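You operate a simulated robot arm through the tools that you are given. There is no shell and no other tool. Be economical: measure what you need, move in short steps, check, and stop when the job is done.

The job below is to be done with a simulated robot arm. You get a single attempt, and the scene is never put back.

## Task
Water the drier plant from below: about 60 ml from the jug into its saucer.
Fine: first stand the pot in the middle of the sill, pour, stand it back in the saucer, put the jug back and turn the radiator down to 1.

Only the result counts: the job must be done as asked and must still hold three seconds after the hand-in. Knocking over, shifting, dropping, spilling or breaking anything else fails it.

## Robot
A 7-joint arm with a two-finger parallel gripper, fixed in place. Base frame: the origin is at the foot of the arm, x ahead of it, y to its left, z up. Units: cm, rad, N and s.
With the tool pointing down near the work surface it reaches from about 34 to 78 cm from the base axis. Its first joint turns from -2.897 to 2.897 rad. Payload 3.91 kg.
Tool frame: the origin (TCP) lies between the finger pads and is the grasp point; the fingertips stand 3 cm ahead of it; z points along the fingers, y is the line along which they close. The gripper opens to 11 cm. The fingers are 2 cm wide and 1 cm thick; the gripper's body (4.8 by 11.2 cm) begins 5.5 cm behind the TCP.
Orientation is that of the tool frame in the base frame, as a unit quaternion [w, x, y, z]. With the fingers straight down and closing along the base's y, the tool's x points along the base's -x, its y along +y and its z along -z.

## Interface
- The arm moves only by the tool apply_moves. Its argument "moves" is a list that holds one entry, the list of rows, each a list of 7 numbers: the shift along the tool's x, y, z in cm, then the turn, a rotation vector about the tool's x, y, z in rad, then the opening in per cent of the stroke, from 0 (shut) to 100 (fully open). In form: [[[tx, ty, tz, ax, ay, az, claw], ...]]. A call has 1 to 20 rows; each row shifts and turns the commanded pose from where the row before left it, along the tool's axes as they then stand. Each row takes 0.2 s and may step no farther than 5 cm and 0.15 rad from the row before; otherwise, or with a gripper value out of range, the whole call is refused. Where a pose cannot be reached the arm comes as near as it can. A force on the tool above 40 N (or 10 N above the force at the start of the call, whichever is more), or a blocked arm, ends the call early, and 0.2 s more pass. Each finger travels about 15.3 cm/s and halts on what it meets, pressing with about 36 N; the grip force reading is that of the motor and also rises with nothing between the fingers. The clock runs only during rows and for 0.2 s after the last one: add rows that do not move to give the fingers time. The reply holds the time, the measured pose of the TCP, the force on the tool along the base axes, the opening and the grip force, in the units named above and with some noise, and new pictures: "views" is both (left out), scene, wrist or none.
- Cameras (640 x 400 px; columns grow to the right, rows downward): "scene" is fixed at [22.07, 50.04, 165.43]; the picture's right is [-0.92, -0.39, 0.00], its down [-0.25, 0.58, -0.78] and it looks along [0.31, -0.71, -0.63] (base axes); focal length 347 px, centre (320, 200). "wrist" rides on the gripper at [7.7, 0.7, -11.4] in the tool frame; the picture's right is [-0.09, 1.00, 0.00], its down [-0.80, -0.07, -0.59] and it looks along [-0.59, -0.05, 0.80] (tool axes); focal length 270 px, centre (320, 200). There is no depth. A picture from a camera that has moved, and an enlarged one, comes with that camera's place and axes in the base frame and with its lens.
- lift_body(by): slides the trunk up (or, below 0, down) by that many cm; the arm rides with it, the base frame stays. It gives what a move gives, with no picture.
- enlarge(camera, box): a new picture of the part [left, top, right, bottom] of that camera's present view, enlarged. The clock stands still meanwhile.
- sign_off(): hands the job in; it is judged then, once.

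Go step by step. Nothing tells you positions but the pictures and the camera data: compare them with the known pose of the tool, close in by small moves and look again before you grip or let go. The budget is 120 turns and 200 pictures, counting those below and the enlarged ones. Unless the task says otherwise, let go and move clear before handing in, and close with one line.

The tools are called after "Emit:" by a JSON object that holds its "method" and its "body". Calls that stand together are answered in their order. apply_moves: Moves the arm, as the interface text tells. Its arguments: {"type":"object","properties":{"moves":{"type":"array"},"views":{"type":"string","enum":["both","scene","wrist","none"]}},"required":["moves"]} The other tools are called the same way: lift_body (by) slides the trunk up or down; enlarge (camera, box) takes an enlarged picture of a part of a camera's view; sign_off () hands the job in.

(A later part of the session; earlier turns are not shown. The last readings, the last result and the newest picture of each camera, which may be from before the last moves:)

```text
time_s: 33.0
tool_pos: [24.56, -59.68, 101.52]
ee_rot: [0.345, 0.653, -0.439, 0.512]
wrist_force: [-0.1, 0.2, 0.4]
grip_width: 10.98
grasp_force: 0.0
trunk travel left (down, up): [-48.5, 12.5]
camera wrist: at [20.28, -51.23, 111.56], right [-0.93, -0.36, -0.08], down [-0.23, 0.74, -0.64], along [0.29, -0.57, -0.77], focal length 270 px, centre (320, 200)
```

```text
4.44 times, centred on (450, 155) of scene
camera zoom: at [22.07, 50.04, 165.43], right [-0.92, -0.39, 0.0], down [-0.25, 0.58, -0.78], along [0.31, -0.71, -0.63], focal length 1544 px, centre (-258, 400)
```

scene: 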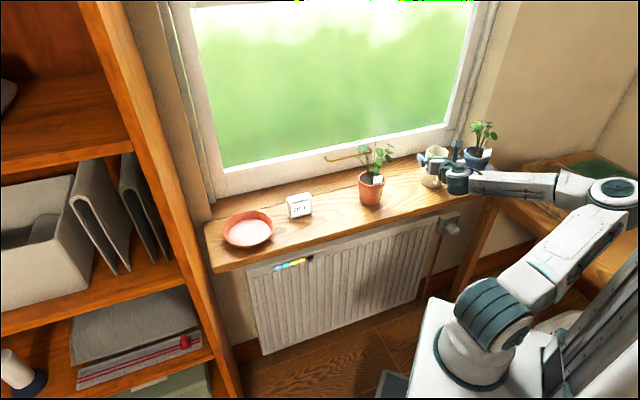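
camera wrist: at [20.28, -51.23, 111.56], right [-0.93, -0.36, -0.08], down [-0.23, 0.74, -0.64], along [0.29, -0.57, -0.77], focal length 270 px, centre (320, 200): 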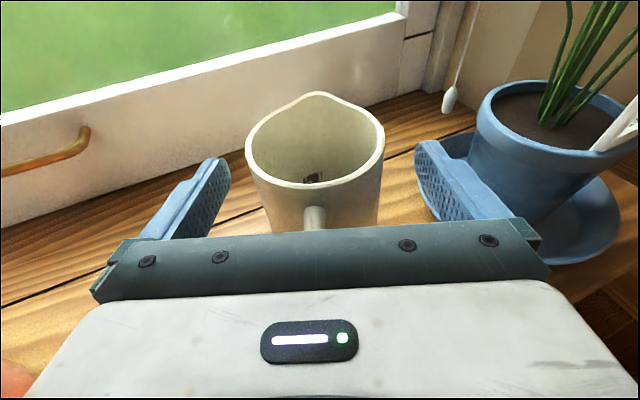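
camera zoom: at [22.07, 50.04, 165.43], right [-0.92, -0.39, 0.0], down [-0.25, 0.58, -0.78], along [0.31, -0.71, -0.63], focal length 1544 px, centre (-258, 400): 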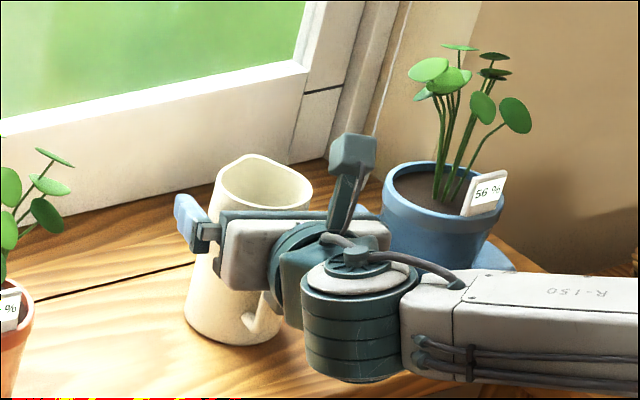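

Still clear all round. I'll go down the last 4.7 cm.

Emit:
{"method": "lift_body", "body": {"by": -2.5}}

Emit:
{"method": "lift_body", "body": {"by": -2.2}}

Emit:
{"method": "apply_moves", "body": {"moves": [[[0, 0, 0, 0, 0, 0, 100]]]}}

Emit:
{"method": "enlarge", "body": {"camera": "scene", "box": [400, 110, 500, 200]}}

```text
time_s: 33.7
tool_pos: [24.56, -59.6, 98.93]
ee_rot: [0.345, 0.653, -0.439, 0.512]
wrist_force: [-1.0, -0.3, -0.7]
grip_width: 11.02
grasp_force: 0.0
trunk travel left (down, up): [-46.0, 15.0]
```

```text
time_s: 34.3
tool_pos: [24.54, -59.59, 96.56]
ee_rot: [0.345, 0.653, -0.439, 0.512]
wrist_force: [0.0, -0.3, -0.3]
grip_width: 11.0
grasp_force: 0.1
trunk travel left (down, up): [-43.8, 17.2]
```

```text
time_s: 34.7
tool_pos: [24.4, -59.61, 96.77]
ee_rot: [0.345, 0.653, -0.438, 0.513]
wrist_force: [-0.2, -0.8, -0.9]
grip_width: 11.01
grasp_force: 0.1
trunk travel left (down, up): [-43.8, 17.2]
camera wrist: at [20.28, -51.23, 106.86], right [-0.93, -0.36, -0.08], down [-0.22, 0.74, -0.64], along [0.29, -0.57, -0.77], focal length 270 px, centre (320, 200)
```

scene: 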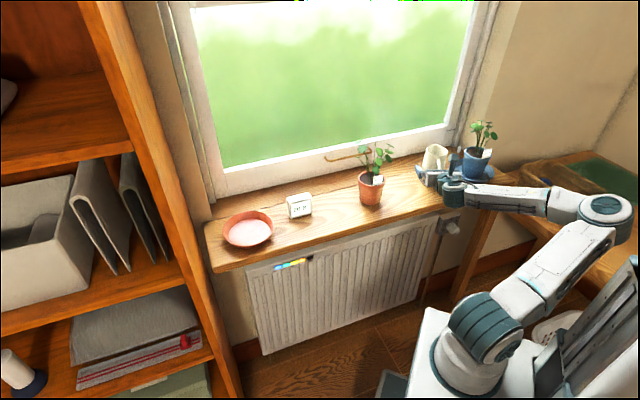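
wrist: 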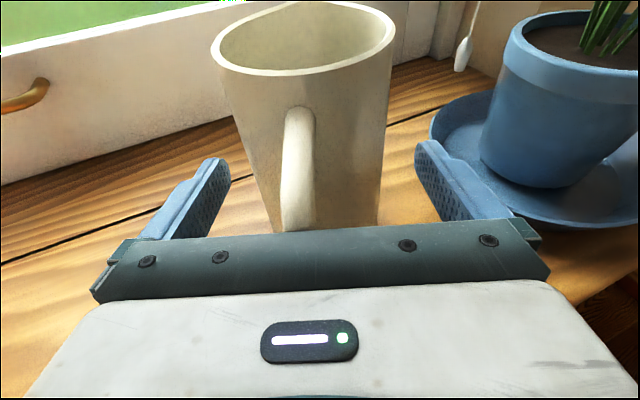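

```text
4.44 times, centred on (450, 155) of scene
camera zoom: at [22.07, 50.04, 165.43], right [-0.92, -0.39, 0.0], down [-0.25, 0.58, -0.78], along [0.31, -0.71, -0.63], focal length 1544 px, centre (-258, 400)
```

zoom: 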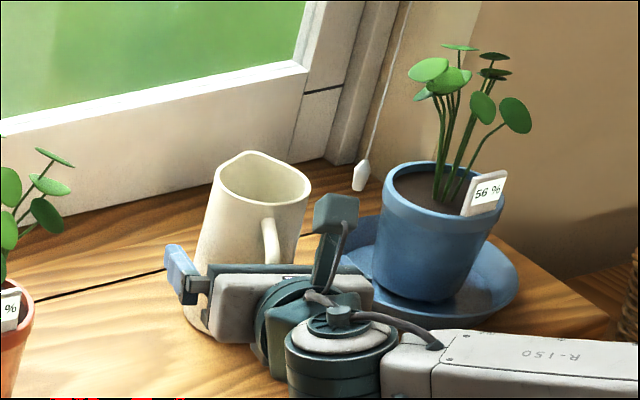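

No contact anywhere. I'll make a small sideways correction and close on the jug.

Emit:
{"method": "apply_moves", "body": {"moves": [[[0, -0.25, 0, 0, 0, 0, 100], [0, 0, 0, 0, 0, 0, 75], [0, 0, 0, 0, 0, 0, 60], [0, 0, 0, 0, 0, 0, 30], [0, 0, 0, 0, 0, 0, 30]]]}}

Emit:
{"method": "enlarge", "body": {"camera": "scene", "box": [400, 110, 500, 200]}}

```text
time_s: 35.9
tool_pos: [24.69, -59.51, 96.73]
ee_rot: [0.345, 0.653, -0.439, 0.512]
wrist_force: [-0.2, -1.4, 1.1]
grip_width: 7.19
grasp_force: 35.4
trunk travel left (down, up): [-43.8, 17.2]
camera wrist: at [20.49, -51.14, 106.86], right [-0.93, -0.36, -0.08], down [-0.22, 0.74, -0.64], along [0.29, -0.57, -0.77], focal length 270 px, centre (320, 200)
```

scene: 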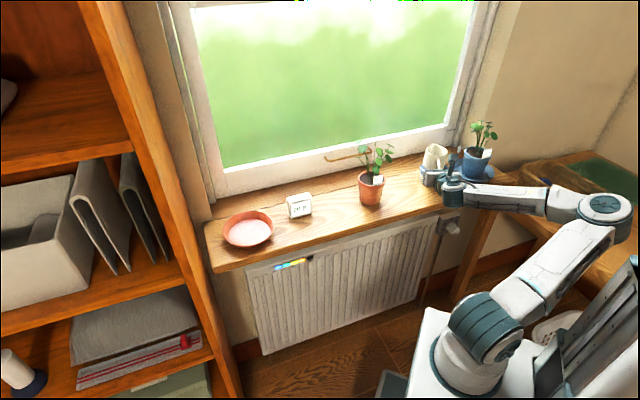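
wrist: 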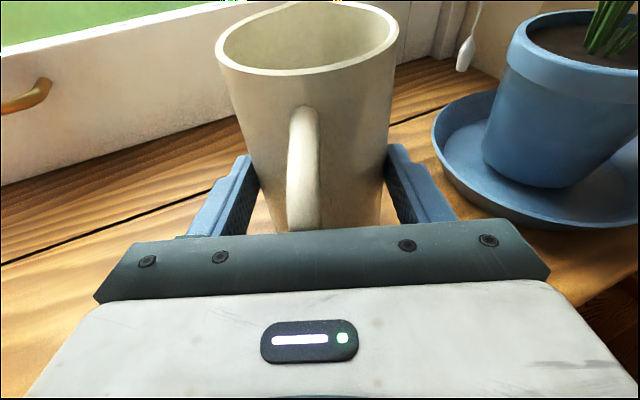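

```text
4.44 times, centred on (450, 155) of scene
camera zoom: at [22.07, 50.04, 165.43], right [-0.92, -0.39, 0.0], down [-0.25, 0.58, -0.78], along [0.31, -0.71, -0.63], focal length 1544 px, centre (-258, 400)
```

zoom: 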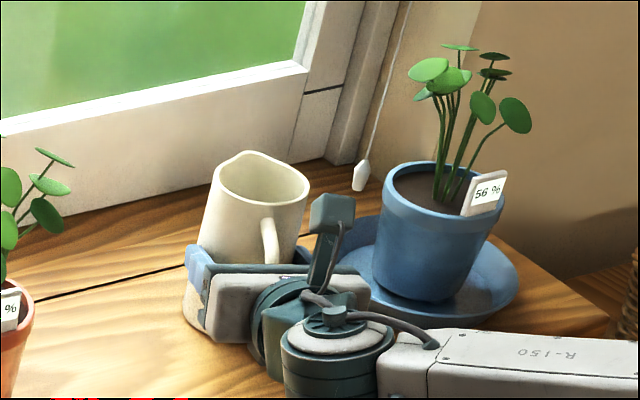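

Gripped at 7.2 cm. I'll lift with the trunk and weigh it.

Emit:
{"method": "lift_body", "body": {"by": 2}}

Emit:
{"method": "lift_body", "body": {"by": 12}}

Emit:
{"method": "apply_moves", "body": {"moves": [[[0, 0, 0, 0, 0, 0, 30], [0, 0, 0, 0, 0, 0, 30]]]}}

Emit:
{"method": "enlarge", "body": {"camera": "scene", "box": [400, 90, 500, 200]}}

```text
time_s: 36.6
tool_pos: [24.73, -59.47, 98.67]
ee_rot: [0.345, 0.653, -0.438, 0.513]
wrist_force: [0.8, 0.1, -4.0]
grip_width: 7.16
grasp_force: 36.2
trunk travel left (down, up): [-45.8, 15.2]
```

```text
time_s: 38.1
tool_pos: [24.76, -59.48, 110.67]
ee_rot: [0.344, 0.653, -0.439, 0.512]
wrist_force: [0.1, -0.4, -4.5]
grip_width: 7.18
grasp_force: 36.0
trunk travel left (down, up): [-57.8, 3.2]
```

```text
time_s: 38.7
tool_pos: [24.8, -59.54, 110.68]
ee_rot: [0.345, 0.653, -0.438, 0.512]
wrist_force: [-0.3, -1.3, -4.3]
grip_width: 7.2
grasp_force: 35.8
trunk travel left (down, up): [-57.8, 3.2]
camera wrist: at [20.53, -51.16, 120.83], right [-0.93, -0.36, -0.08], down [-0.23, 0.74, -0.64], along [0.29, -0.57, -0.77], focal length 270 px, centre (320, 200)
```

scene: 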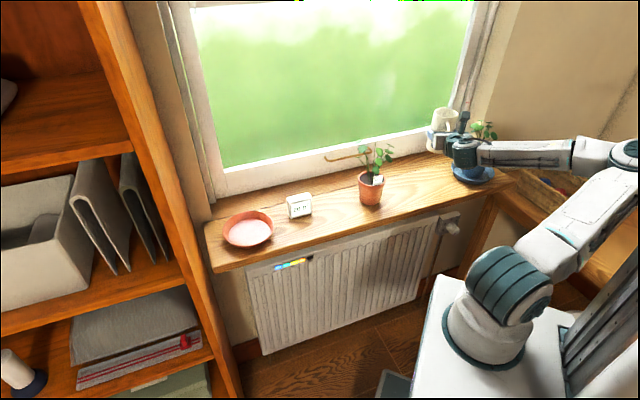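
wrist: 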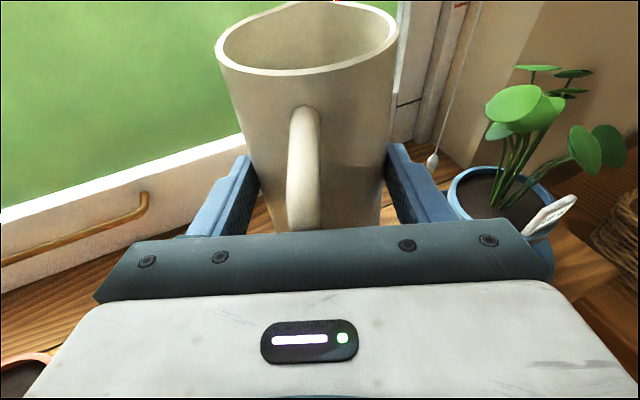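

```text
3.64 times, centred on (450, 145) of scene
camera zoom: at [22.07, 50.04, 165.43], right [-0.92, -0.39, 0.0], down [-0.25, 0.58, -0.78], along [0.31, -0.71, -0.63], focal length 1263 px, centre (-153, 400)
```

zoom: 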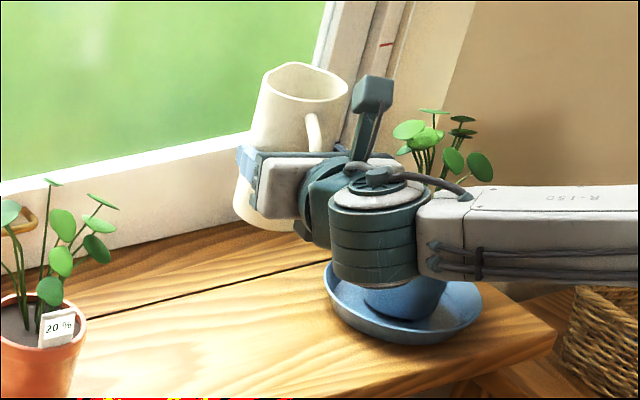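

A firm grip with no slip; the jug weighs about 4.25 N. I'll raise it above the leaves before swinging round to the saucer.

Emit:
{"method": "apply_moves", "body": {"moves": [[[2, 0, -0.48, 0, 0, 0, 30], [3, 0, -0.71, 0, 0, 0, 30], [3, 0, -0.71, 0, 0, 0, 30], [3, 0, -0.71, 0, 0, 0, 30], [2.5, 0, -0.6, 0, 0, 0, 30], [0, 0, 0, 0, 0, 0, 30]]]}}

```text
time_s: 40.1
tool_pos: [24.85, -59.6, 124.57]
ee_rot: [0.344, 0.653, -0.439, 0.513]
wrist_force: [-0.6, 0.0, -5.3]
grip_width: 7.2
grasp_force: 36.0
trunk travel left (down, up): [-57.8, 3.2]
camera wrist: at [20.55, -51.25, 134.72], right [-0.93, -0.36, -0.09], down [-0.22, 0.74, -0.64], along [0.29, -0.57, -0.77], focal length 270 px, centre (320, 200)
```

scene: 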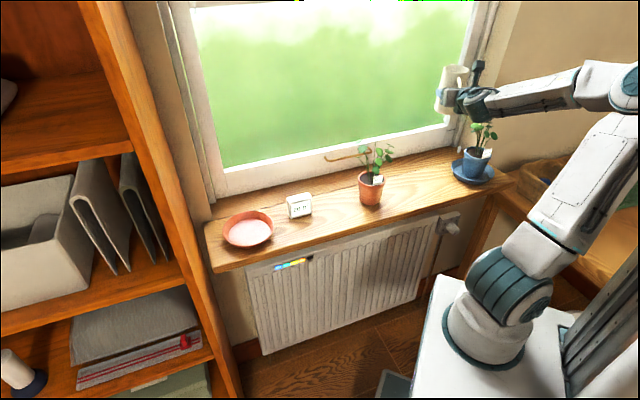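
wrist: 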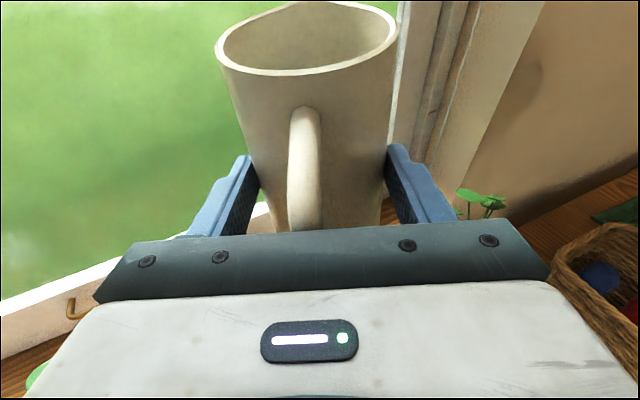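

Now I'll swing round the base towards the red saucer, keeping the jug upright and above the leaves.

Emit:
{"method": "apply_moves", "body": {"moves": [[[-0.02, -3.22, -0.08, 0.04865, 0, -0.0116, 30], [-0.02, -3.22, -0.08, 0.04865, 0, -0.0116, 30], [-0.02, -3.22, -0.08, 0.04865, 0, -0.0116, 30], [-0.02, -3.22, -0.08, 0.04865, 0, -0.0116, 30], [-0.02, -3.22, -0.08, 0.04865, 0, -0.0116, 30], [-0.02, -3.22, -0.08, 0.04865, 0, -0.0116, 30], [-0.02, -3.22, -0.08, 0.04865, 0, -0.0116, 30], [-0.02, -3.22, -0.08, 0.04865, 0, -0.0116, 30], [-0.02, -3.22, -0.08, 0.04865, 0, -0.0116, 30], [-0.02, -3.22, -0.08, 0.04865, 0, -0.0116, 30]]]}}

Emit:
{"method": "apply_moves", "body": {"moves": [[[-0.02, -3.22, -0.08, 0.04865, 0, -0.0116, 30], [-0.02, -3.22, -0.08, 0.04865, 0, -0.0116, 30], [-0.02, -3.22, -0.08, 0.04865, 0, -0.0116, 30], [-0.02, -3.22, -0.08, 0.04865, 0, -0.0116, 30], [-0.02, -3.22, -0.08, 0.04865, 0, -0.0116, 30], [-0.02, -3.22, -0.08, 0.04865, 0, -0.0116, 30], [-0.02, -3.22, -0.08, 0.04865, 0, -0.0116, 30], [-0.02, -3.22, -0.08, 0.04865, 0, -0.0116, 30], [-0.02, -3.22, -0.08, 0.04865, 0, -0.0116, 30], [-0.02, -3.22, -0.08, 0.04865, 0, -0.0116, 30], [0, 0, 0, 0, 0, 0, 30]]]}}

```text
time_s: 42.3
tool_pos: [50.58, -40.43, 124.62]
ee_rot: [0.206, 0.741, -0.264, 0.582]
wrist_force: [-0.6, -0.7, -3.8]
grip_width: 7.19
grasp_force: 36.3
trunk travel left (down, up): [-57.8, 3.2]
camera wrist: at [42.79, -35.14, 134.66], right [-0.64, -0.76, -0.09], down [-0.55, 0.54, -0.64], along [0.53, -0.36, -0.77], focal length 270 px, centre (320, 200)
```

scene: 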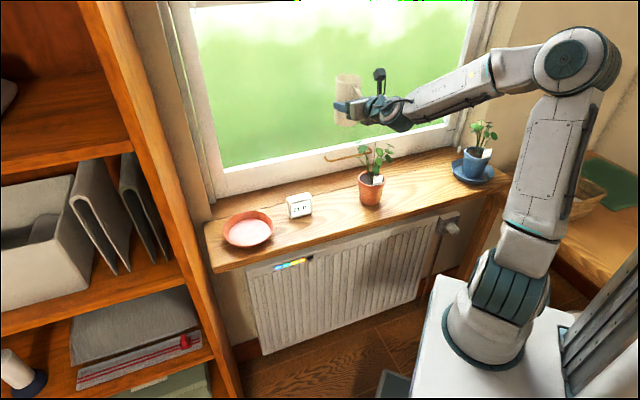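
wrist: 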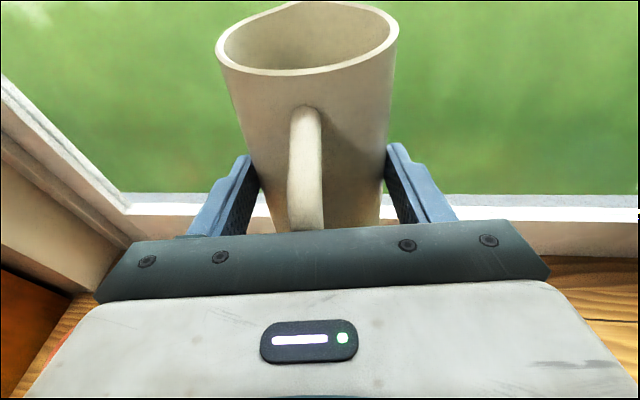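

```text
time_s: 44.7
tool_pos: [63.83, -11.73, 124.61]
ee_rot: [0.054, 0.783, -0.073, 0.616]
wrist_force: [-0.3, -0.2, -4.7]
grip_width: 7.17
grasp_force: 36.1
trunk travel left (down, up): [-57.8, 3.2]
camera wrist: at [54.37, -10.71, 134.73], right [-0.2, -0.98, -0.09], down [-0.74, 0.21, -0.64], along [0.64, -0.06, -0.76], focal length 270 px, centre (320, 200)
```

scene: 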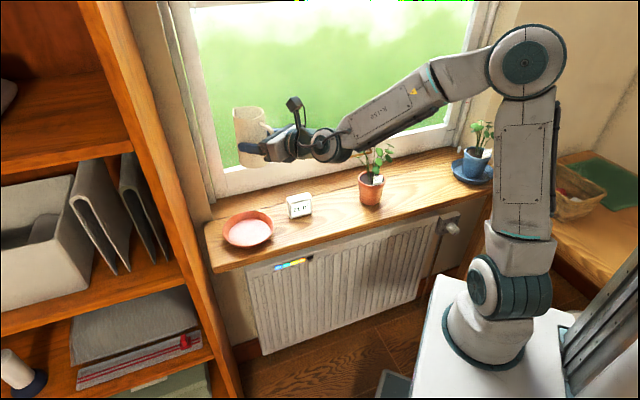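
wrist: 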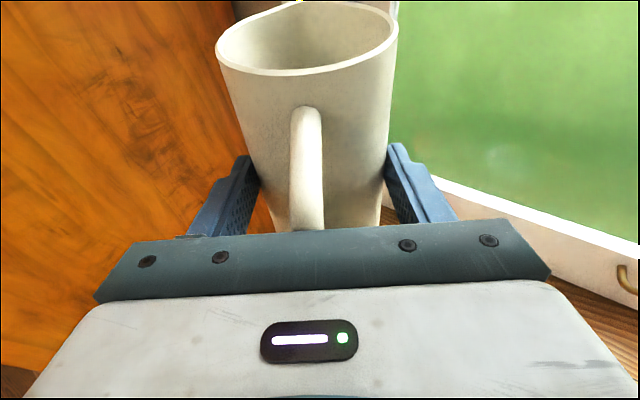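

The jug is near the saucer. I'll take a close look at the empty saucer to fix its centre.

Emit:
{"method": "enlarge", "body": {"camera": "scene", "box": [200, 195, 300, 260]}}

```text
6.15 times, centred on (250, 228) of scene
camera zoom: at [22.07, 50.04, 165.43], right [-0.92, -0.39, 0.0], down [-0.25, 0.58, -0.78], along [0.31, -0.71, -0.63], focal length 2138 px, centre (751, 31)
```

zoom: 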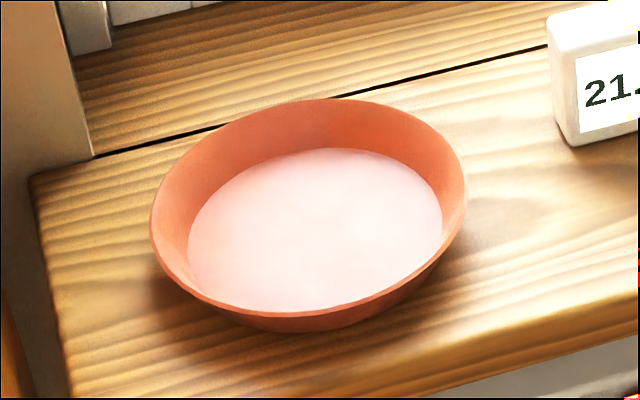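

The saucer centre is at about (72.2, -11.5). I'll lower the jug next to it and tilt about 40° around the spout tip (kept ~2 cm short of the centre), still well short of pouring.

Emit:
{"method": "apply_moves", "body": {"moves": [[[-2.78, -0.257, 0.663, 0, 0, 0, 30], [-2.78, -0.257, 0.663, 0, 0, 0, 30], [-2.78, -0.257, 0.663, 0, 0, 0, 30], [-2.78, -0.257, 0.663, 0, 0, 0, 30], [-2.78, -0.257, 0.663, 0, 0, 0, 30], [-2.78, -0.257, 0.663, 0, 0, 0, 30], [-2.78, -0.257, 0.663, 0, 0, 0, 30], [0.591, 0, -0.932, 0, -0.12, 0, 30], [0.591, 0, -0.932, 0, -0.12, 0, 30], [0.591, 0, -0.932, 0, -0.12, 0, 30], [0.591, 0, -0.932, 0, -0.12, 0, 30], [0, 0, 0, 0, 0, 0, 30]]]}}

Emit:
{"method": "enlarge", "body": {"camera": "scene", "box": [200, 130, 330, 260]}}

```text
time_s: 47.3
tool_pos: [61.66, -9.77, 113.18]
ee_rot: [0.035, 0.906, -0.083, 0.413]
wrist_force: [0.0, 0.0, -4.7]
grip_width: 7.16
grasp_force: 35.8
out of reach, approached as far as the arm can: row 6, 7
trunk travel left (down, up): [-57.8, 3.2]
camera wrist: at [57.81, -9.91, 126.41], right [-0.24, -0.97, -0.07], down [-0.95, 0.25, -0.21], along [0.22, 0.02, -0.97], focal length 270 px, centre (320, 200)
```

scene: 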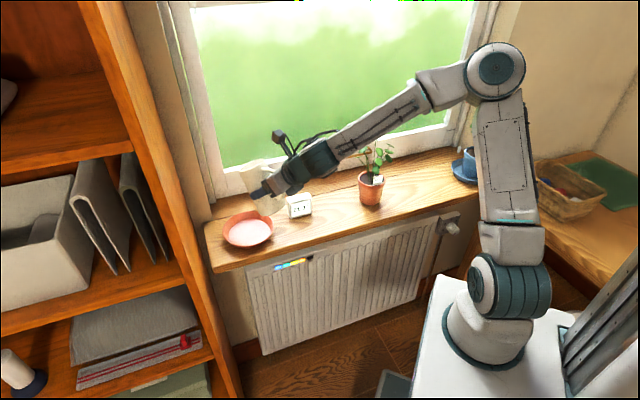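
wrist: 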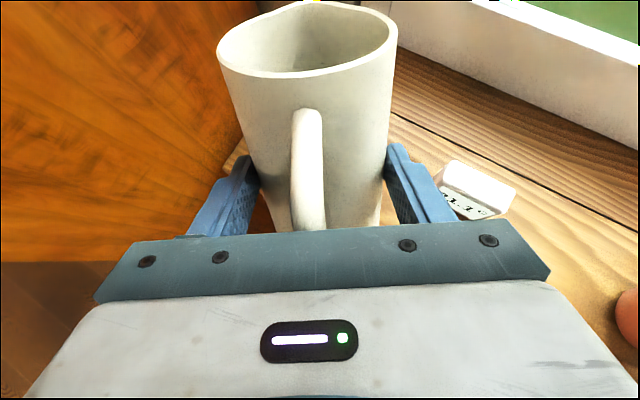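

```text
3.08 times, centred on (265, 195) of scene
camera zoom: at [22.07, 50.04, 165.43], right [-0.92, -0.39, 0.0], down [-0.25, 0.58, -0.78], along [0.31, -0.71, -0.63], focal length 1069 px, centre (489, 215)
```

zoom: 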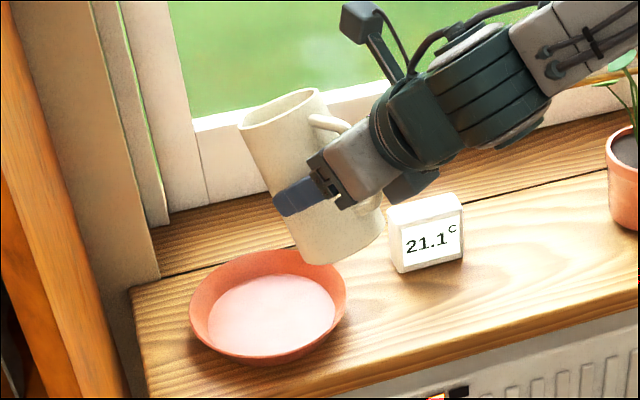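

The spout tip is at about (70.1, -11.4, 116). I'll lower 9 cm and tilt to about 41°.

Emit:
{"method": "apply_moves", "body": {"moves": [[[-1.71, 0, 1.46, 0, 0, 0, 30], [-1.71, 0, 1.46, 0, 0, 0, 30], [-1.71, 0, 1.46, 0, 0, 0, 30], [-1.71, 0, 1.46, 0, 0, 0, 30], [0.591, 0, -0.932, 0, -0.12, 0, 30], [0.591, 0, -0.932, 0, -0.12, 0, 30], [0, 0, 0, 0, 0, 0, 30]]]}}

Emit:
{"method": "enlarge", "body": {"camera": "scene", "box": [200, 130, 330, 260]}}

Emit:
{"method": "enlarge", "body": {"camera": "wrist", "box": [200, 0, 410, 130]}}

```text
time_s: 48.9
tool_pos: [61.07, -9.57, 106.38]
ee_rot: [0.025, 0.949, -0.087, 0.301]
wrist_force: [0.1, -0.5, -4.7]
grip_width: 7.12
grasp_force: 36.5
trunk travel left (down, up): [-57.8, 3.2]
camera wrist: at [60.43, -10.26, 120.06], right [-0.25, -0.97, -0.06], down [-0.97, 0.25, 0.02], along [-0.01, 0.06, -1.0], focal length 270 px, centre (320, 200)
```

scene: 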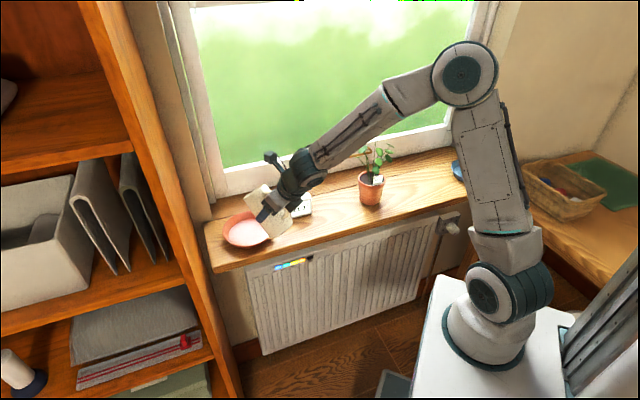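
wrist: 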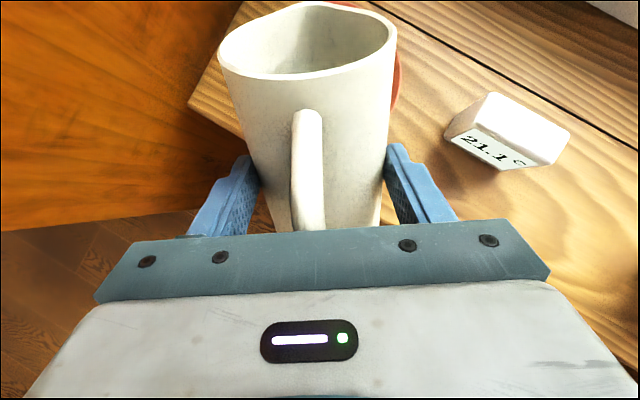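

```text
3.08 times, centred on (265, 195) of scene
camera zoom: at [22.07, 50.04, 165.43], right [-0.92, -0.39, 0.0], down [-0.25, 0.58, -0.78], along [0.31, -0.71, -0.63], focal length 1069 px, centre (489, 215)
```

zoom: 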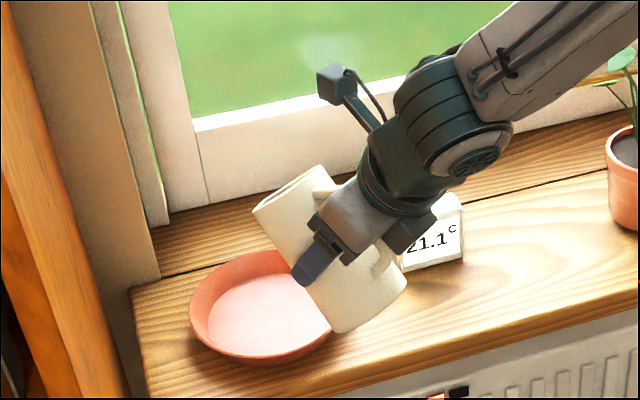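

```text
3.05 times, centred on (305, 65) of wrist
camera zoom: at [60.43, -10.26, 120.06], right [-0.25, -0.97, -0.06], down [-0.97, 0.25, 0.02], along [-0.01, 0.06, -1.0], focal length 824 px, centre (366, 611)
```

zoom: 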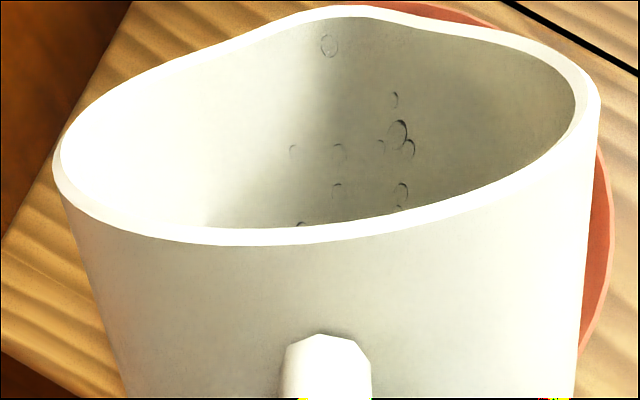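

I can see small ring-like water particles inside the jug. I'll lower 4 cm and tilt a little further, watching.

Emit:
{"method": "apply_moves", "body": {"moves": [[[-1.19, 0, 1.61, 0, 0, 0, 30], [-1.19, 0, 1.61, 0, 0, 0, 30], [0.3, 0, -0.48, 0, -0.06, 0, 30], [0.3, 0, -0.48, 0, -0.06, 0, 30], [0, 0, 0, 0, 0, 0, 30]]], "views": "none"}}

Emit:
{"method": "enlarge", "body": {"camera": "wrist", "box": [200, 0, 410, 130]}}

Emit:
{"method": "enlarge", "body": {"camera": "scene", "box": [200, 150, 320, 260]}}

```text
time_s: 50.1
tool_pos: [61.06, -9.97, 102.86]
ee_rot: [0.029, 0.96, -0.091, 0.264]
wrist_force: [-0.5, 1.2, -4.4]
grip_width: 7.13
grasp_force: 36.3
out of reach, approached as far as the arm can: row 3, 4
trunk travel left (down, up): [-57.8, 3.2]
```

```text
3.05 times, centred on (305, 65) of wrist
camera zoom: at [61.5, -10.64, 116.57], right [-0.26, -0.96, -0.04], down [-0.96, 0.26, 0.1], along [-0.09, 0.06, -0.99], focal length 824 px, centre (366, 611)
```

zoom: 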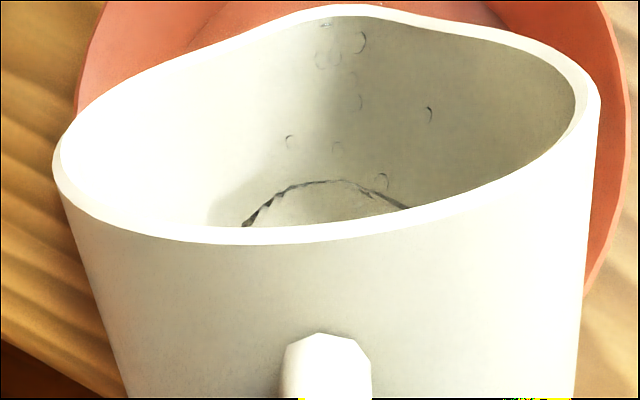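

```text
3.64 times, centred on (260, 205) of scene
camera zoom: at [22.07, 50.04, 165.43], right [-0.92, -0.39, 0.0], down [-0.25, 0.58, -0.78], along [0.31, -0.71, -0.63], focal length 1263 px, centre (538, 182)
```

zoom: 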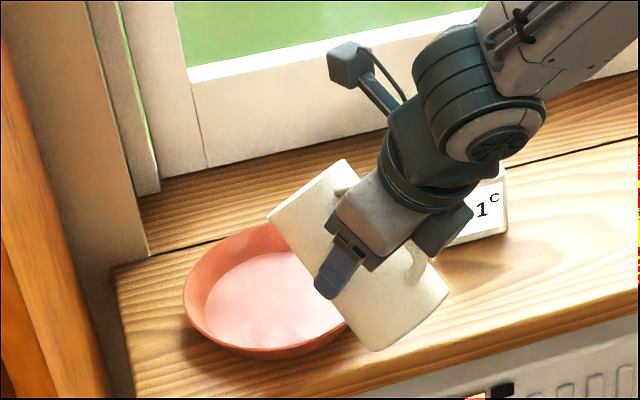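

The waterline is visible inside at about 45° tilt. I'll tilt in small steps around the spout.

Emit:
{"method": "apply_moves", "body": {"moves": [[[0.23, 0, -0.39, 0, -0.05, 0, 30], [0.23, 0, -0.39, 0, -0.05, 0, 30], [0, 0, 0, 0, 0, 0, 30]]], "views": "none"}}

Emit:
{"method": "enlarge", "body": {"camera": "wrist", "box": [200, 0, 410, 130]}}

```text
time_s: 50.9
tool_pos: [60.98, -10.06, 103.77]
ee_rot: [0.015, 0.976, -0.09, 0.195]
wrist_force: [0.0, -0.4, -4.0]
grip_width: 7.16
grasp_force: 36.0
trunk travel left (down, up): [-57.8, 3.2]
```

```text
3.05 times, centred on (305, 65) of wrist
camera zoom: at [63.45, -11.21, 117.24], right [-0.26, -0.96, -0.04], down [-0.94, 0.24, 0.24], along [-0.22, 0.1, -0.97], focal length 824 px, centre (366, 611)
```

zoom: 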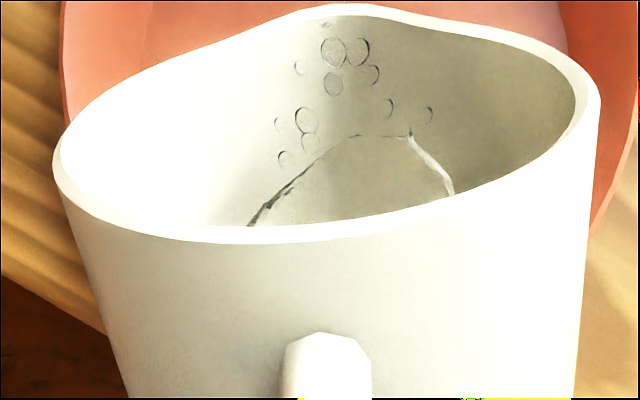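

About 54° tilt and the pose is good. I'll lower 3.5 cm to reduce splash and tilt a little more.

Emit:
{"method": "apply_moves", "body": {"moves": [[[-0.69, 0, 1.61, 0, 0, 0, 30], [-0.69, 0, 1.61, 0, 0, 0, 30], [0.23, 0, -0.39, 0, -0.05, 0, 30], [0, 0, 0, 0, 0, 0, 30]]], "views": "none"}}

Emit:
{"method": "enlarge", "body": {"camera": "wrist", "box": [200, 0, 410, 130]}}

Emit:
{"method": "enlarge", "body": {"camera": "scene", "box": [200, 170, 300, 260]}}

```text
time_s: 51.9
tool_pos: [61.12, -9.95, 100.7]
ee_rot: [0.013, 0.981, -0.09, 0.17]
wrist_force: [-0.3, 0.4, -4.2]
grip_width: 7.17
grasp_force: 35.6
trunk travel left (down, up): [-57.8, 3.2]
```

```text
3.05 times, centred on (305, 65) of wrist
camera zoom: at [64.17, -11.32, 113.99], right [-0.26, -0.96, -0.03], down [-0.93, 0.24, 0.29], along [-0.27, 0.11, -0.96], focal length 824 px, centre (366, 611)
```

zoom: 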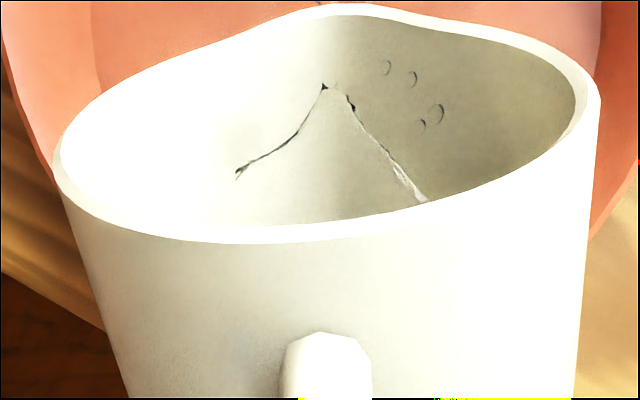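

```text
4.44 times, centred on (250, 215) of scene
camera zoom: at [22.07, 50.04, 165.43], right [-0.92, -0.39, 0.0], down [-0.25, 0.58, -0.78], along [0.31, -0.71, -0.63], focal length 1544 px, centre (631, 133)
```

zoom: 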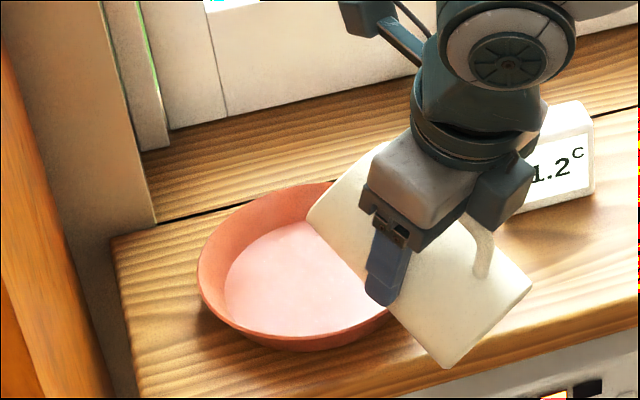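

Water is close to the lip. I'll take several weight readings as a baseline.

Emit:
{"method": "apply_moves", "body": {"moves": [[[0, 0, 0, 0, 0, 0, 30]]], "views": "none"}}

Emit:
{"method": "apply_moves", "body": {"moves": [[[0, 0, 0, 0, 0, 0, 30]]], "views": "none"}}

Emit:
{"method": "apply_moves", "body": {"moves": [[[0, 0, 0, 0, 0, 0, 30]]], "views": "none"}}

Emit:
{"method": "apply_moves", "body": {"moves": [[[0, 0, 0, 0, 0, 0, 30]]], "views": "none"}}

Emit:
{"method": "apply_moves", "body": {"moves": [[[0, 0, 0, 0, 0, 0, 30]]], "views": "none"}}

Emit:
{"method": "apply_moves", "body": {"moves": [[[0, 0, 0, 0, 0, 0, 30]]], "views": "none"}}

Emit:
{"method": "enlarge", "body": {"camera": "wrist", "box": [200, 0, 410, 130]}}

```text
time_s: 52.3
tool_pos: [61.05, -9.95, 100.74]
ee_rot: [0.013, 0.981, -0.09, 0.171]
wrist_force: [-0.8, 0.7, -5.0]
grip_width: 7.13
grasp_force: 36.1
trunk travel left (down, up): [-57.8, 3.2]
```

```text
time_s: 52.7
tool_pos: [60.99, -10.08, 100.68]
ee_rot: [0.014, 0.981, -0.09, 0.17]
wrist_force: [0.3, 0.5, -5.0]
grip_width: 7.15
grasp_force: 36.1
trunk travel left (down, up): [-57.8, 3.2]
```

```text
time_s: 53.1
tool_pos: [61.1, -9.99, 100.75]
ee_rot: [0.013, 0.981, -0.089, 0.171]
wrist_force: [-0.4, -0.5, -5.1]
grip_width: 7.15
grasp_force: 36.4
trunk travel left (down, up): [-57.8, 3.2]
```

```text
time_s: 53.5
tool_pos: [61.05, -10.07, 100.74]
ee_rot: [0.013, 0.981, -0.09, 0.17]
wrist_force: [0.2, -0.6, -5.4]
grip_width: 7.11
grasp_force: 36.0
trunk travel left (down, up): [-57.8, 3.2]
```

```text
time_s: 53.9
tool_pos: [61.11, -10.12, 100.64]
ee_rot: [0.014, 0.981, -0.09, 0.171]
wrist_force: [0.4, -0.2, -4.8]
grip_width: 7.14
grasp_force: 35.9
trunk travel left (down, up): [-57.8, 3.2]
```

```text
time_s: 54.3
tool_pos: [61.12, -10.0, 100.66]
ee_rot: [0.014, 0.981, -0.09, 0.17]
wrist_force: [0.2, 0.1, -4.8]
grip_width: 7.16
grasp_force: 36.1
trunk travel left (down, up): [-57.8, 3.2]
```

```text
3.05 times, centred on (305, 65) of wrist
camera zoom: at [64.17, -11.33, 114.01], right [-0.26, -0.96, -0.03], down [-0.93, 0.24, 0.29], along [-0.27, 0.11, -0.96], focal length 824 px, centre (366, 611)
```

zoom: 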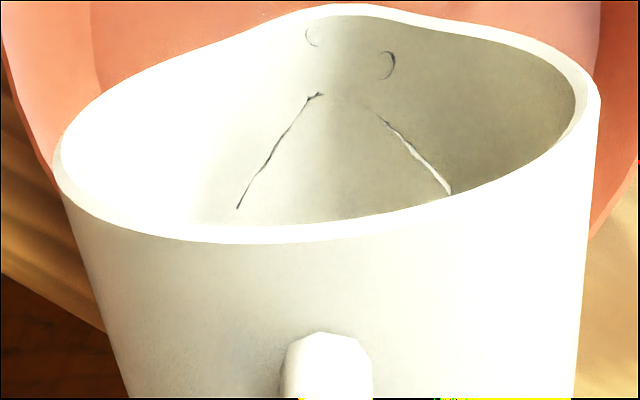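

Baseline is about 5.0 N. Next, a small tilt step with a look at the lip and saucer.

Emit:
{"method": "apply_moves", "body": {"moves": [[[0.18, 0, -0.32, 0, -0.04, 0, 30], [0, 0, 0, 0, 0, 0, 30], [0, 0, 0, 0, 0, 0, 30]]], "views": "none"}}

Emit:
{"method": "enlarge", "body": {"camera": "wrist", "box": [200, 0, 410, 130]}}

Emit:
{"method": "apply_moves", "body": {"moves": [[[0.18, 0, -0.32, 0, -0.04, 0, 30], [0, 0, 0, 0, 0, 0, 30], [0, 0, 0, 0, 0, 0, 30]]], "views": "none"}}

Emit:
{"method": "enlarge", "body": {"camera": "wrist", "box": [200, 0, 410, 130]}}

```text
time_s: 55.1
tool_pos: [61.26, -10.04, 101.12]
ee_rot: [0.011, 0.984, -0.089, 0.151]
wrist_force: [-1.1, -0.6, -4.9]
grip_width: 7.15
grasp_force: 36.1
trunk travel left (down, up): [-57.8, 3.2]
```

```text
3.05 times, centred on (305, 65) of wrist
camera zoom: at [64.75, -11.45, 114.24], right [-0.26, -0.96, -0.03], down [-0.91, 0.24, 0.33], along [-0.31, 0.11, -0.94], focal length 824 px, centre (366, 611)
```

zoom: 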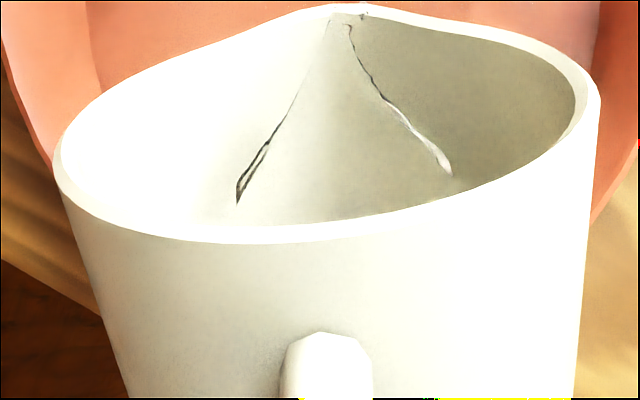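

```text
time_s: 55.9
tool_pos: [61.27, -9.95, 101.33]
ee_rot: [0.009, 0.987, -0.091, 0.131]
wrist_force: [-0.1, -0.7, -4.6]
grip_width: 7.15
grasp_force: 35.1
trunk travel left (down, up): [-57.8, 3.2]
```

```text
3.05 times, centred on (305, 65) of wrist
camera zoom: at [65.33, -11.55, 114.44], right [-0.26, -0.96, -0.03], down [-0.9, 0.24, 0.37], along [-0.35, 0.12, -0.93], focal length 824 px, centre (366, 611)
```

zoom: 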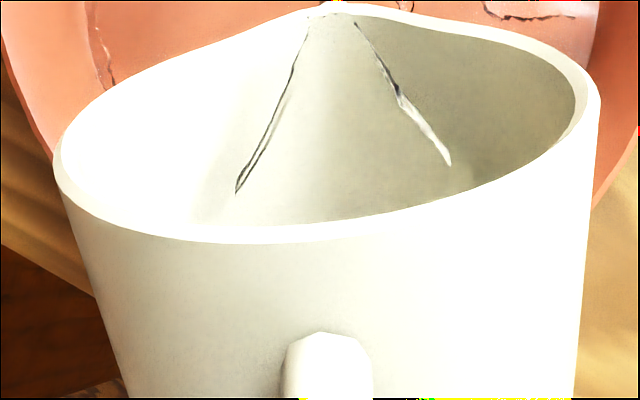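

It has started pouring into the saucer. I'll hold and check the saucer and weight.

Emit:
{"method": "enlarge", "body": {"camera": "scene", "box": [200, 170, 300, 260]}}

Emit:
{"method": "apply_moves", "body": {"moves": [[[0, 0, 0, 0, 0, 0, 30]]], "views": "none"}}

Emit:
{"method": "apply_moves", "body": {"moves": [[[0, 0, 0, 0, 0, 0, 30]]], "views": "none"}}

Emit:
{"method": "apply_moves", "body": {"moves": [[[0, 0, 0, 0, 0, 0, 30]]], "views": "none"}}

Emit:
{"method": "apply_moves", "body": {"moves": [[[0, 0, 0, 0, 0, 0, 30]]], "views": "none"}}

Emit:
{"method": "enlarge", "body": {"camera": "wrist", "box": [200, 0, 410, 130]}}

Emit:
{"method": "enlarge", "body": {"camera": "scene", "box": [200, 170, 300, 260]}}

```text
4.44 times, centred on (250, 215) of scene
camera zoom: at [22.07, 50.04, 165.43], right [-0.92, -0.39, 0.0], down [-0.25, 0.58, -0.78], along [0.31, -0.71, -0.63], focal length 1544 px, centre (631, 133)
```

zoom: 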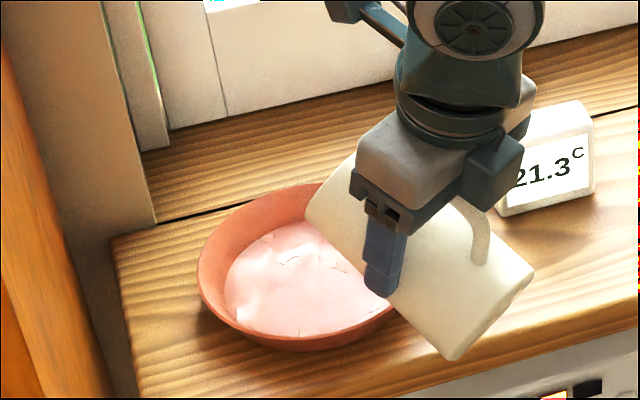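

```text
time_s: 56.3
tool_pos: [61.19, -9.99, 101.52]
ee_rot: [0.01, 0.987, -0.09, 0.13]
wrist_force: [-0.1, -0.8, -3.8]
grip_width: 7.14
grasp_force: 36.3
trunk travel left (down, up): [-57.8, 3.2]
```

```text
time_s: 56.7
tool_pos: [61.1, -9.99, 101.38]
ee_rot: [0.01, 0.987, -0.09, 0.132]
wrist_force: [-0.6, -0.1, -4.6]
grip_width: 7.15
grasp_force: 36.2
trunk travel left (down, up): [-57.8, 3.2]
```

```text
time_s: 57.1
tool_pos: [61.2, -10.03, 101.42]
ee_rot: [0.01, 0.987, -0.09, 0.13]
wrist_force: [-0.4, -0.9, -4.4]
grip_width: 7.15
grasp_force: 35.4
trunk travel left (down, up): [-57.8, 3.2]
```

```text
time_s: 57.5
tool_pos: [61.26, -9.86, 101.45]
ee_rot: [0.009, 0.987, -0.091, 0.131]
wrist_force: [0.4, 0.9, -4.6]
grip_width: 7.15
grasp_force: 36.1
trunk travel left (down, up): [-57.8, 3.2]
```

```text
3.05 times, centred on (305, 65) of wrist
camera zoom: at [65.32, -11.55, 114.44], right [-0.26, -0.96, -0.03], down [-0.9, 0.24, 0.37], along [-0.35, 0.12, -0.93], focal length 824 px, centre (366, 611)
```

zoom: 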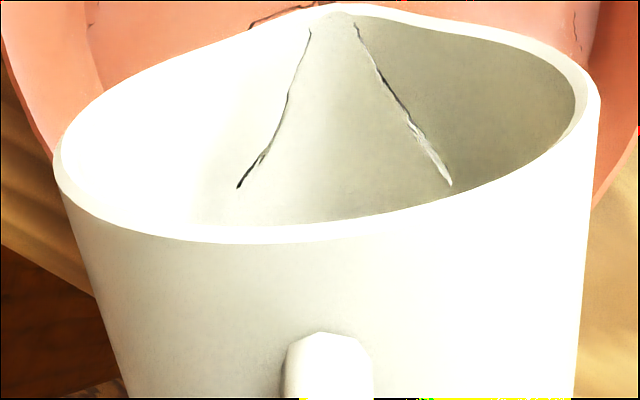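

```text
4.44 times, centred on (250, 215) of scene
camera zoom: at [22.07, 50.04, 165.43], right [-0.92, -0.39, 0.0], down [-0.25, 0.58, -0.78], along [0.31, -0.71, -0.63], focal length 1544 px, centre (631, 133)
```

zoom: 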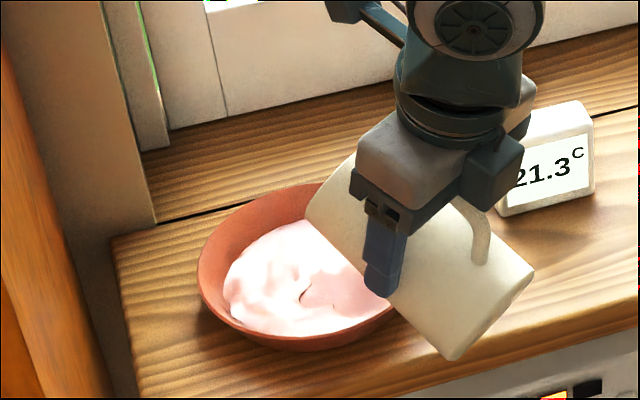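

By geometry (about 10 ml per degree past the pour onset) roughly 30 ml has gone, which agrees with the weight drop. I'll tilt another 0.03 rad, settle, and weigh repeatedly.

Emit:
{"method": "apply_moves", "body": {"moves": [[[0.07, 0, -0.12, 0, -0.015, 0, 30], [0.07, 0, -0.12, 0, -0.015, 0, 30], [0, 0, 0, 0, 0, 0, 30], [0, 0, 0, 0, 0, 0, 30], [0, 0, 0, 0, 0, 0, 30], [0, 0, 0, 0, 0, 0, 30]]], "views": "none"}}

Emit:
{"method": "apply_moves", "body": {"moves": [[[0, 0, 0, 0, 0, 0, 30]]], "views": "none"}}

Emit:
{"method": "apply_moves", "body": {"moves": [[[0, 0, 0, 0, 0, 0, 30]]], "views": "none"}}

Emit:
{"method": "apply_moves", "body": {"moves": [[[0, 0, 0, 0, 0, 0, 30]]], "views": "none"}}

Emit:
{"method": "apply_moves", "body": {"moves": [[[0, 0, 0, 0, 0, 0, 30]]], "views": "none"}}

Emit:
{"method": "apply_moves", "body": {"moves": [[[0, 0, 0, 0, 0, 0, 30]]], "views": "none"}}

Emit:
{"method": "apply_moves", "body": {"moves": [[[0, 0, 0, 0, 0, 0, 30]]], "views": "none"}}

Emit:
{"method": "apply_moves", "body": {"moves": [[[0, 0, 0, 0, 0, 0, 30]]], "views": "none"}}

Emit:
{"method": "apply_moves", "body": {"moves": [[[0, 0, 0, 0, 0, 0, 30]]], "views": "none"}}

Emit:
{"method": "enlarge", "body": {"camera": "wrist", "box": [200, 0, 410, 130]}}

Emit:
{"method": "enlarge", "body": {"camera": "scene", "box": [200, 170, 300, 260]}}

```text
time_s: 58.9
tool_pos: [61.19, -10.07, 101.64]
ee_rot: [0.008, 0.989, -0.09, 0.117]
wrist_force: [-0.9, 0.9, -4.6]
grip_width: 7.15
grasp_force: 35.7
trunk travel left (down, up): [-57.8, 3.2]
```

```text
time_s: 59.3
tool_pos: [61.33, -10.07, 101.61]
ee_rot: [0.008, 0.989, -0.091, 0.117]
wrist_force: [-0.5, -0.1, -4.5]
grip_width: 7.15
grasp_force: 36.2
trunk travel left (down, up): [-57.8, 3.2]
```

```text
time_s: 59.7
tool_pos: [61.23, -10.07, 101.72]
ee_rot: [0.008, 0.989, -0.09, 0.116]
wrist_force: [-0.1, 0.0, -4.2]
grip_width: 7.14
grasp_force: 36.2
trunk travel left (down, up): [-57.8, 3.2]
```

```text
time_s: 60.1
tool_pos: [61.25, -10.0, 101.6]
ee_rot: [0.008, 0.989, -0.091, 0.117]
wrist_force: [-0.3, 0.6, -3.6]
grip_width: 7.15
grasp_force: 36.3
trunk travel left (down, up): [-57.8, 3.2]
```

```text
time_s: 60.5
tool_pos: [61.19, -9.97, 101.78]
ee_rot: [0.009, 0.989, -0.091, 0.116]
wrist_force: [0.2, -1.4, -4.1]
grip_width: 7.14
grasp_force: 35.8
trunk travel left (down, up): [-57.8, 3.2]
```

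```text
time_s: 60.9
tool_pos: [61.09, -10.07, 101.66]
ee_rot: [0.009, 0.989, -0.091, 0.116]
wrist_force: [-0.3, -0.5, -4.1]
grip_width: 7.11
grasp_force: 36.4
trunk travel left (down, up): [-57.8, 3.2]
```

```text
time_s: 61.3
tool_pos: [61.23, -10.02, 101.81]
ee_rot: [0.007, 0.989, -0.091, 0.117]
wrist_force: [-0.1, 0.1, -4.5]
grip_width: 7.15
grasp_force: 35.7
trunk travel left (down, up): [-57.8, 3.2]
```

```text
time_s: 61.7
tool_pos: [61.19, -10.04, 101.7]
ee_rot: [0.008, 0.989, -0.091, 0.117]
wrist_force: [0.1, -0.4, -3.8]
grip_width: 7.14
grasp_force: 35.7
trunk travel left (down, up): [-57.8, 3.2]
```

```text
time_s: 62.1
tool_pos: [61.28, -10.08, 101.69]
ee_rot: [0.007, 0.989, -0.09, 0.117]
wrist_force: [0.3, 0.0, -4.1]
grip_width: 7.16
grasp_force: 35.9
trunk travel left (down, up): [-57.8, 3.2]
```

```text
3.05 times, centred on (305, 65) of wrist
camera zoom: at [65.76, -11.65, 114.56], right [-0.26, -0.96, -0.03], down [-0.89, 0.23, 0.39], along [-0.37, 0.13, -0.92], focal length 824 px, centre (366, 611)
```

zoom: 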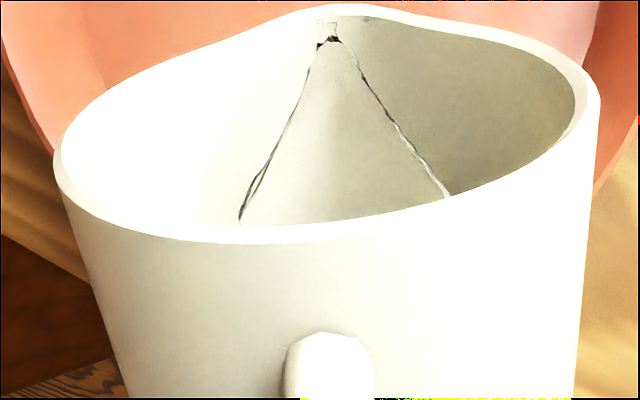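

```text
4.44 times, centred on (250, 215) of scene
camera zoom: at [22.07, 50.04, 165.43], right [-0.92, -0.39, 0.0], down [-0.25, 0.58, -0.78], along [0.31, -0.71, -0.63], focal length 1544 px, centre (631, 133)
```

zoom: 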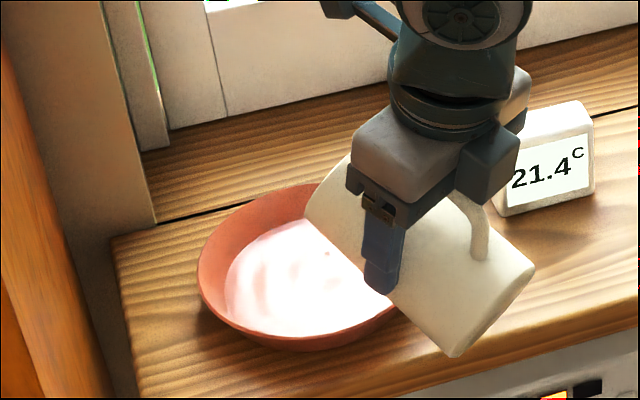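

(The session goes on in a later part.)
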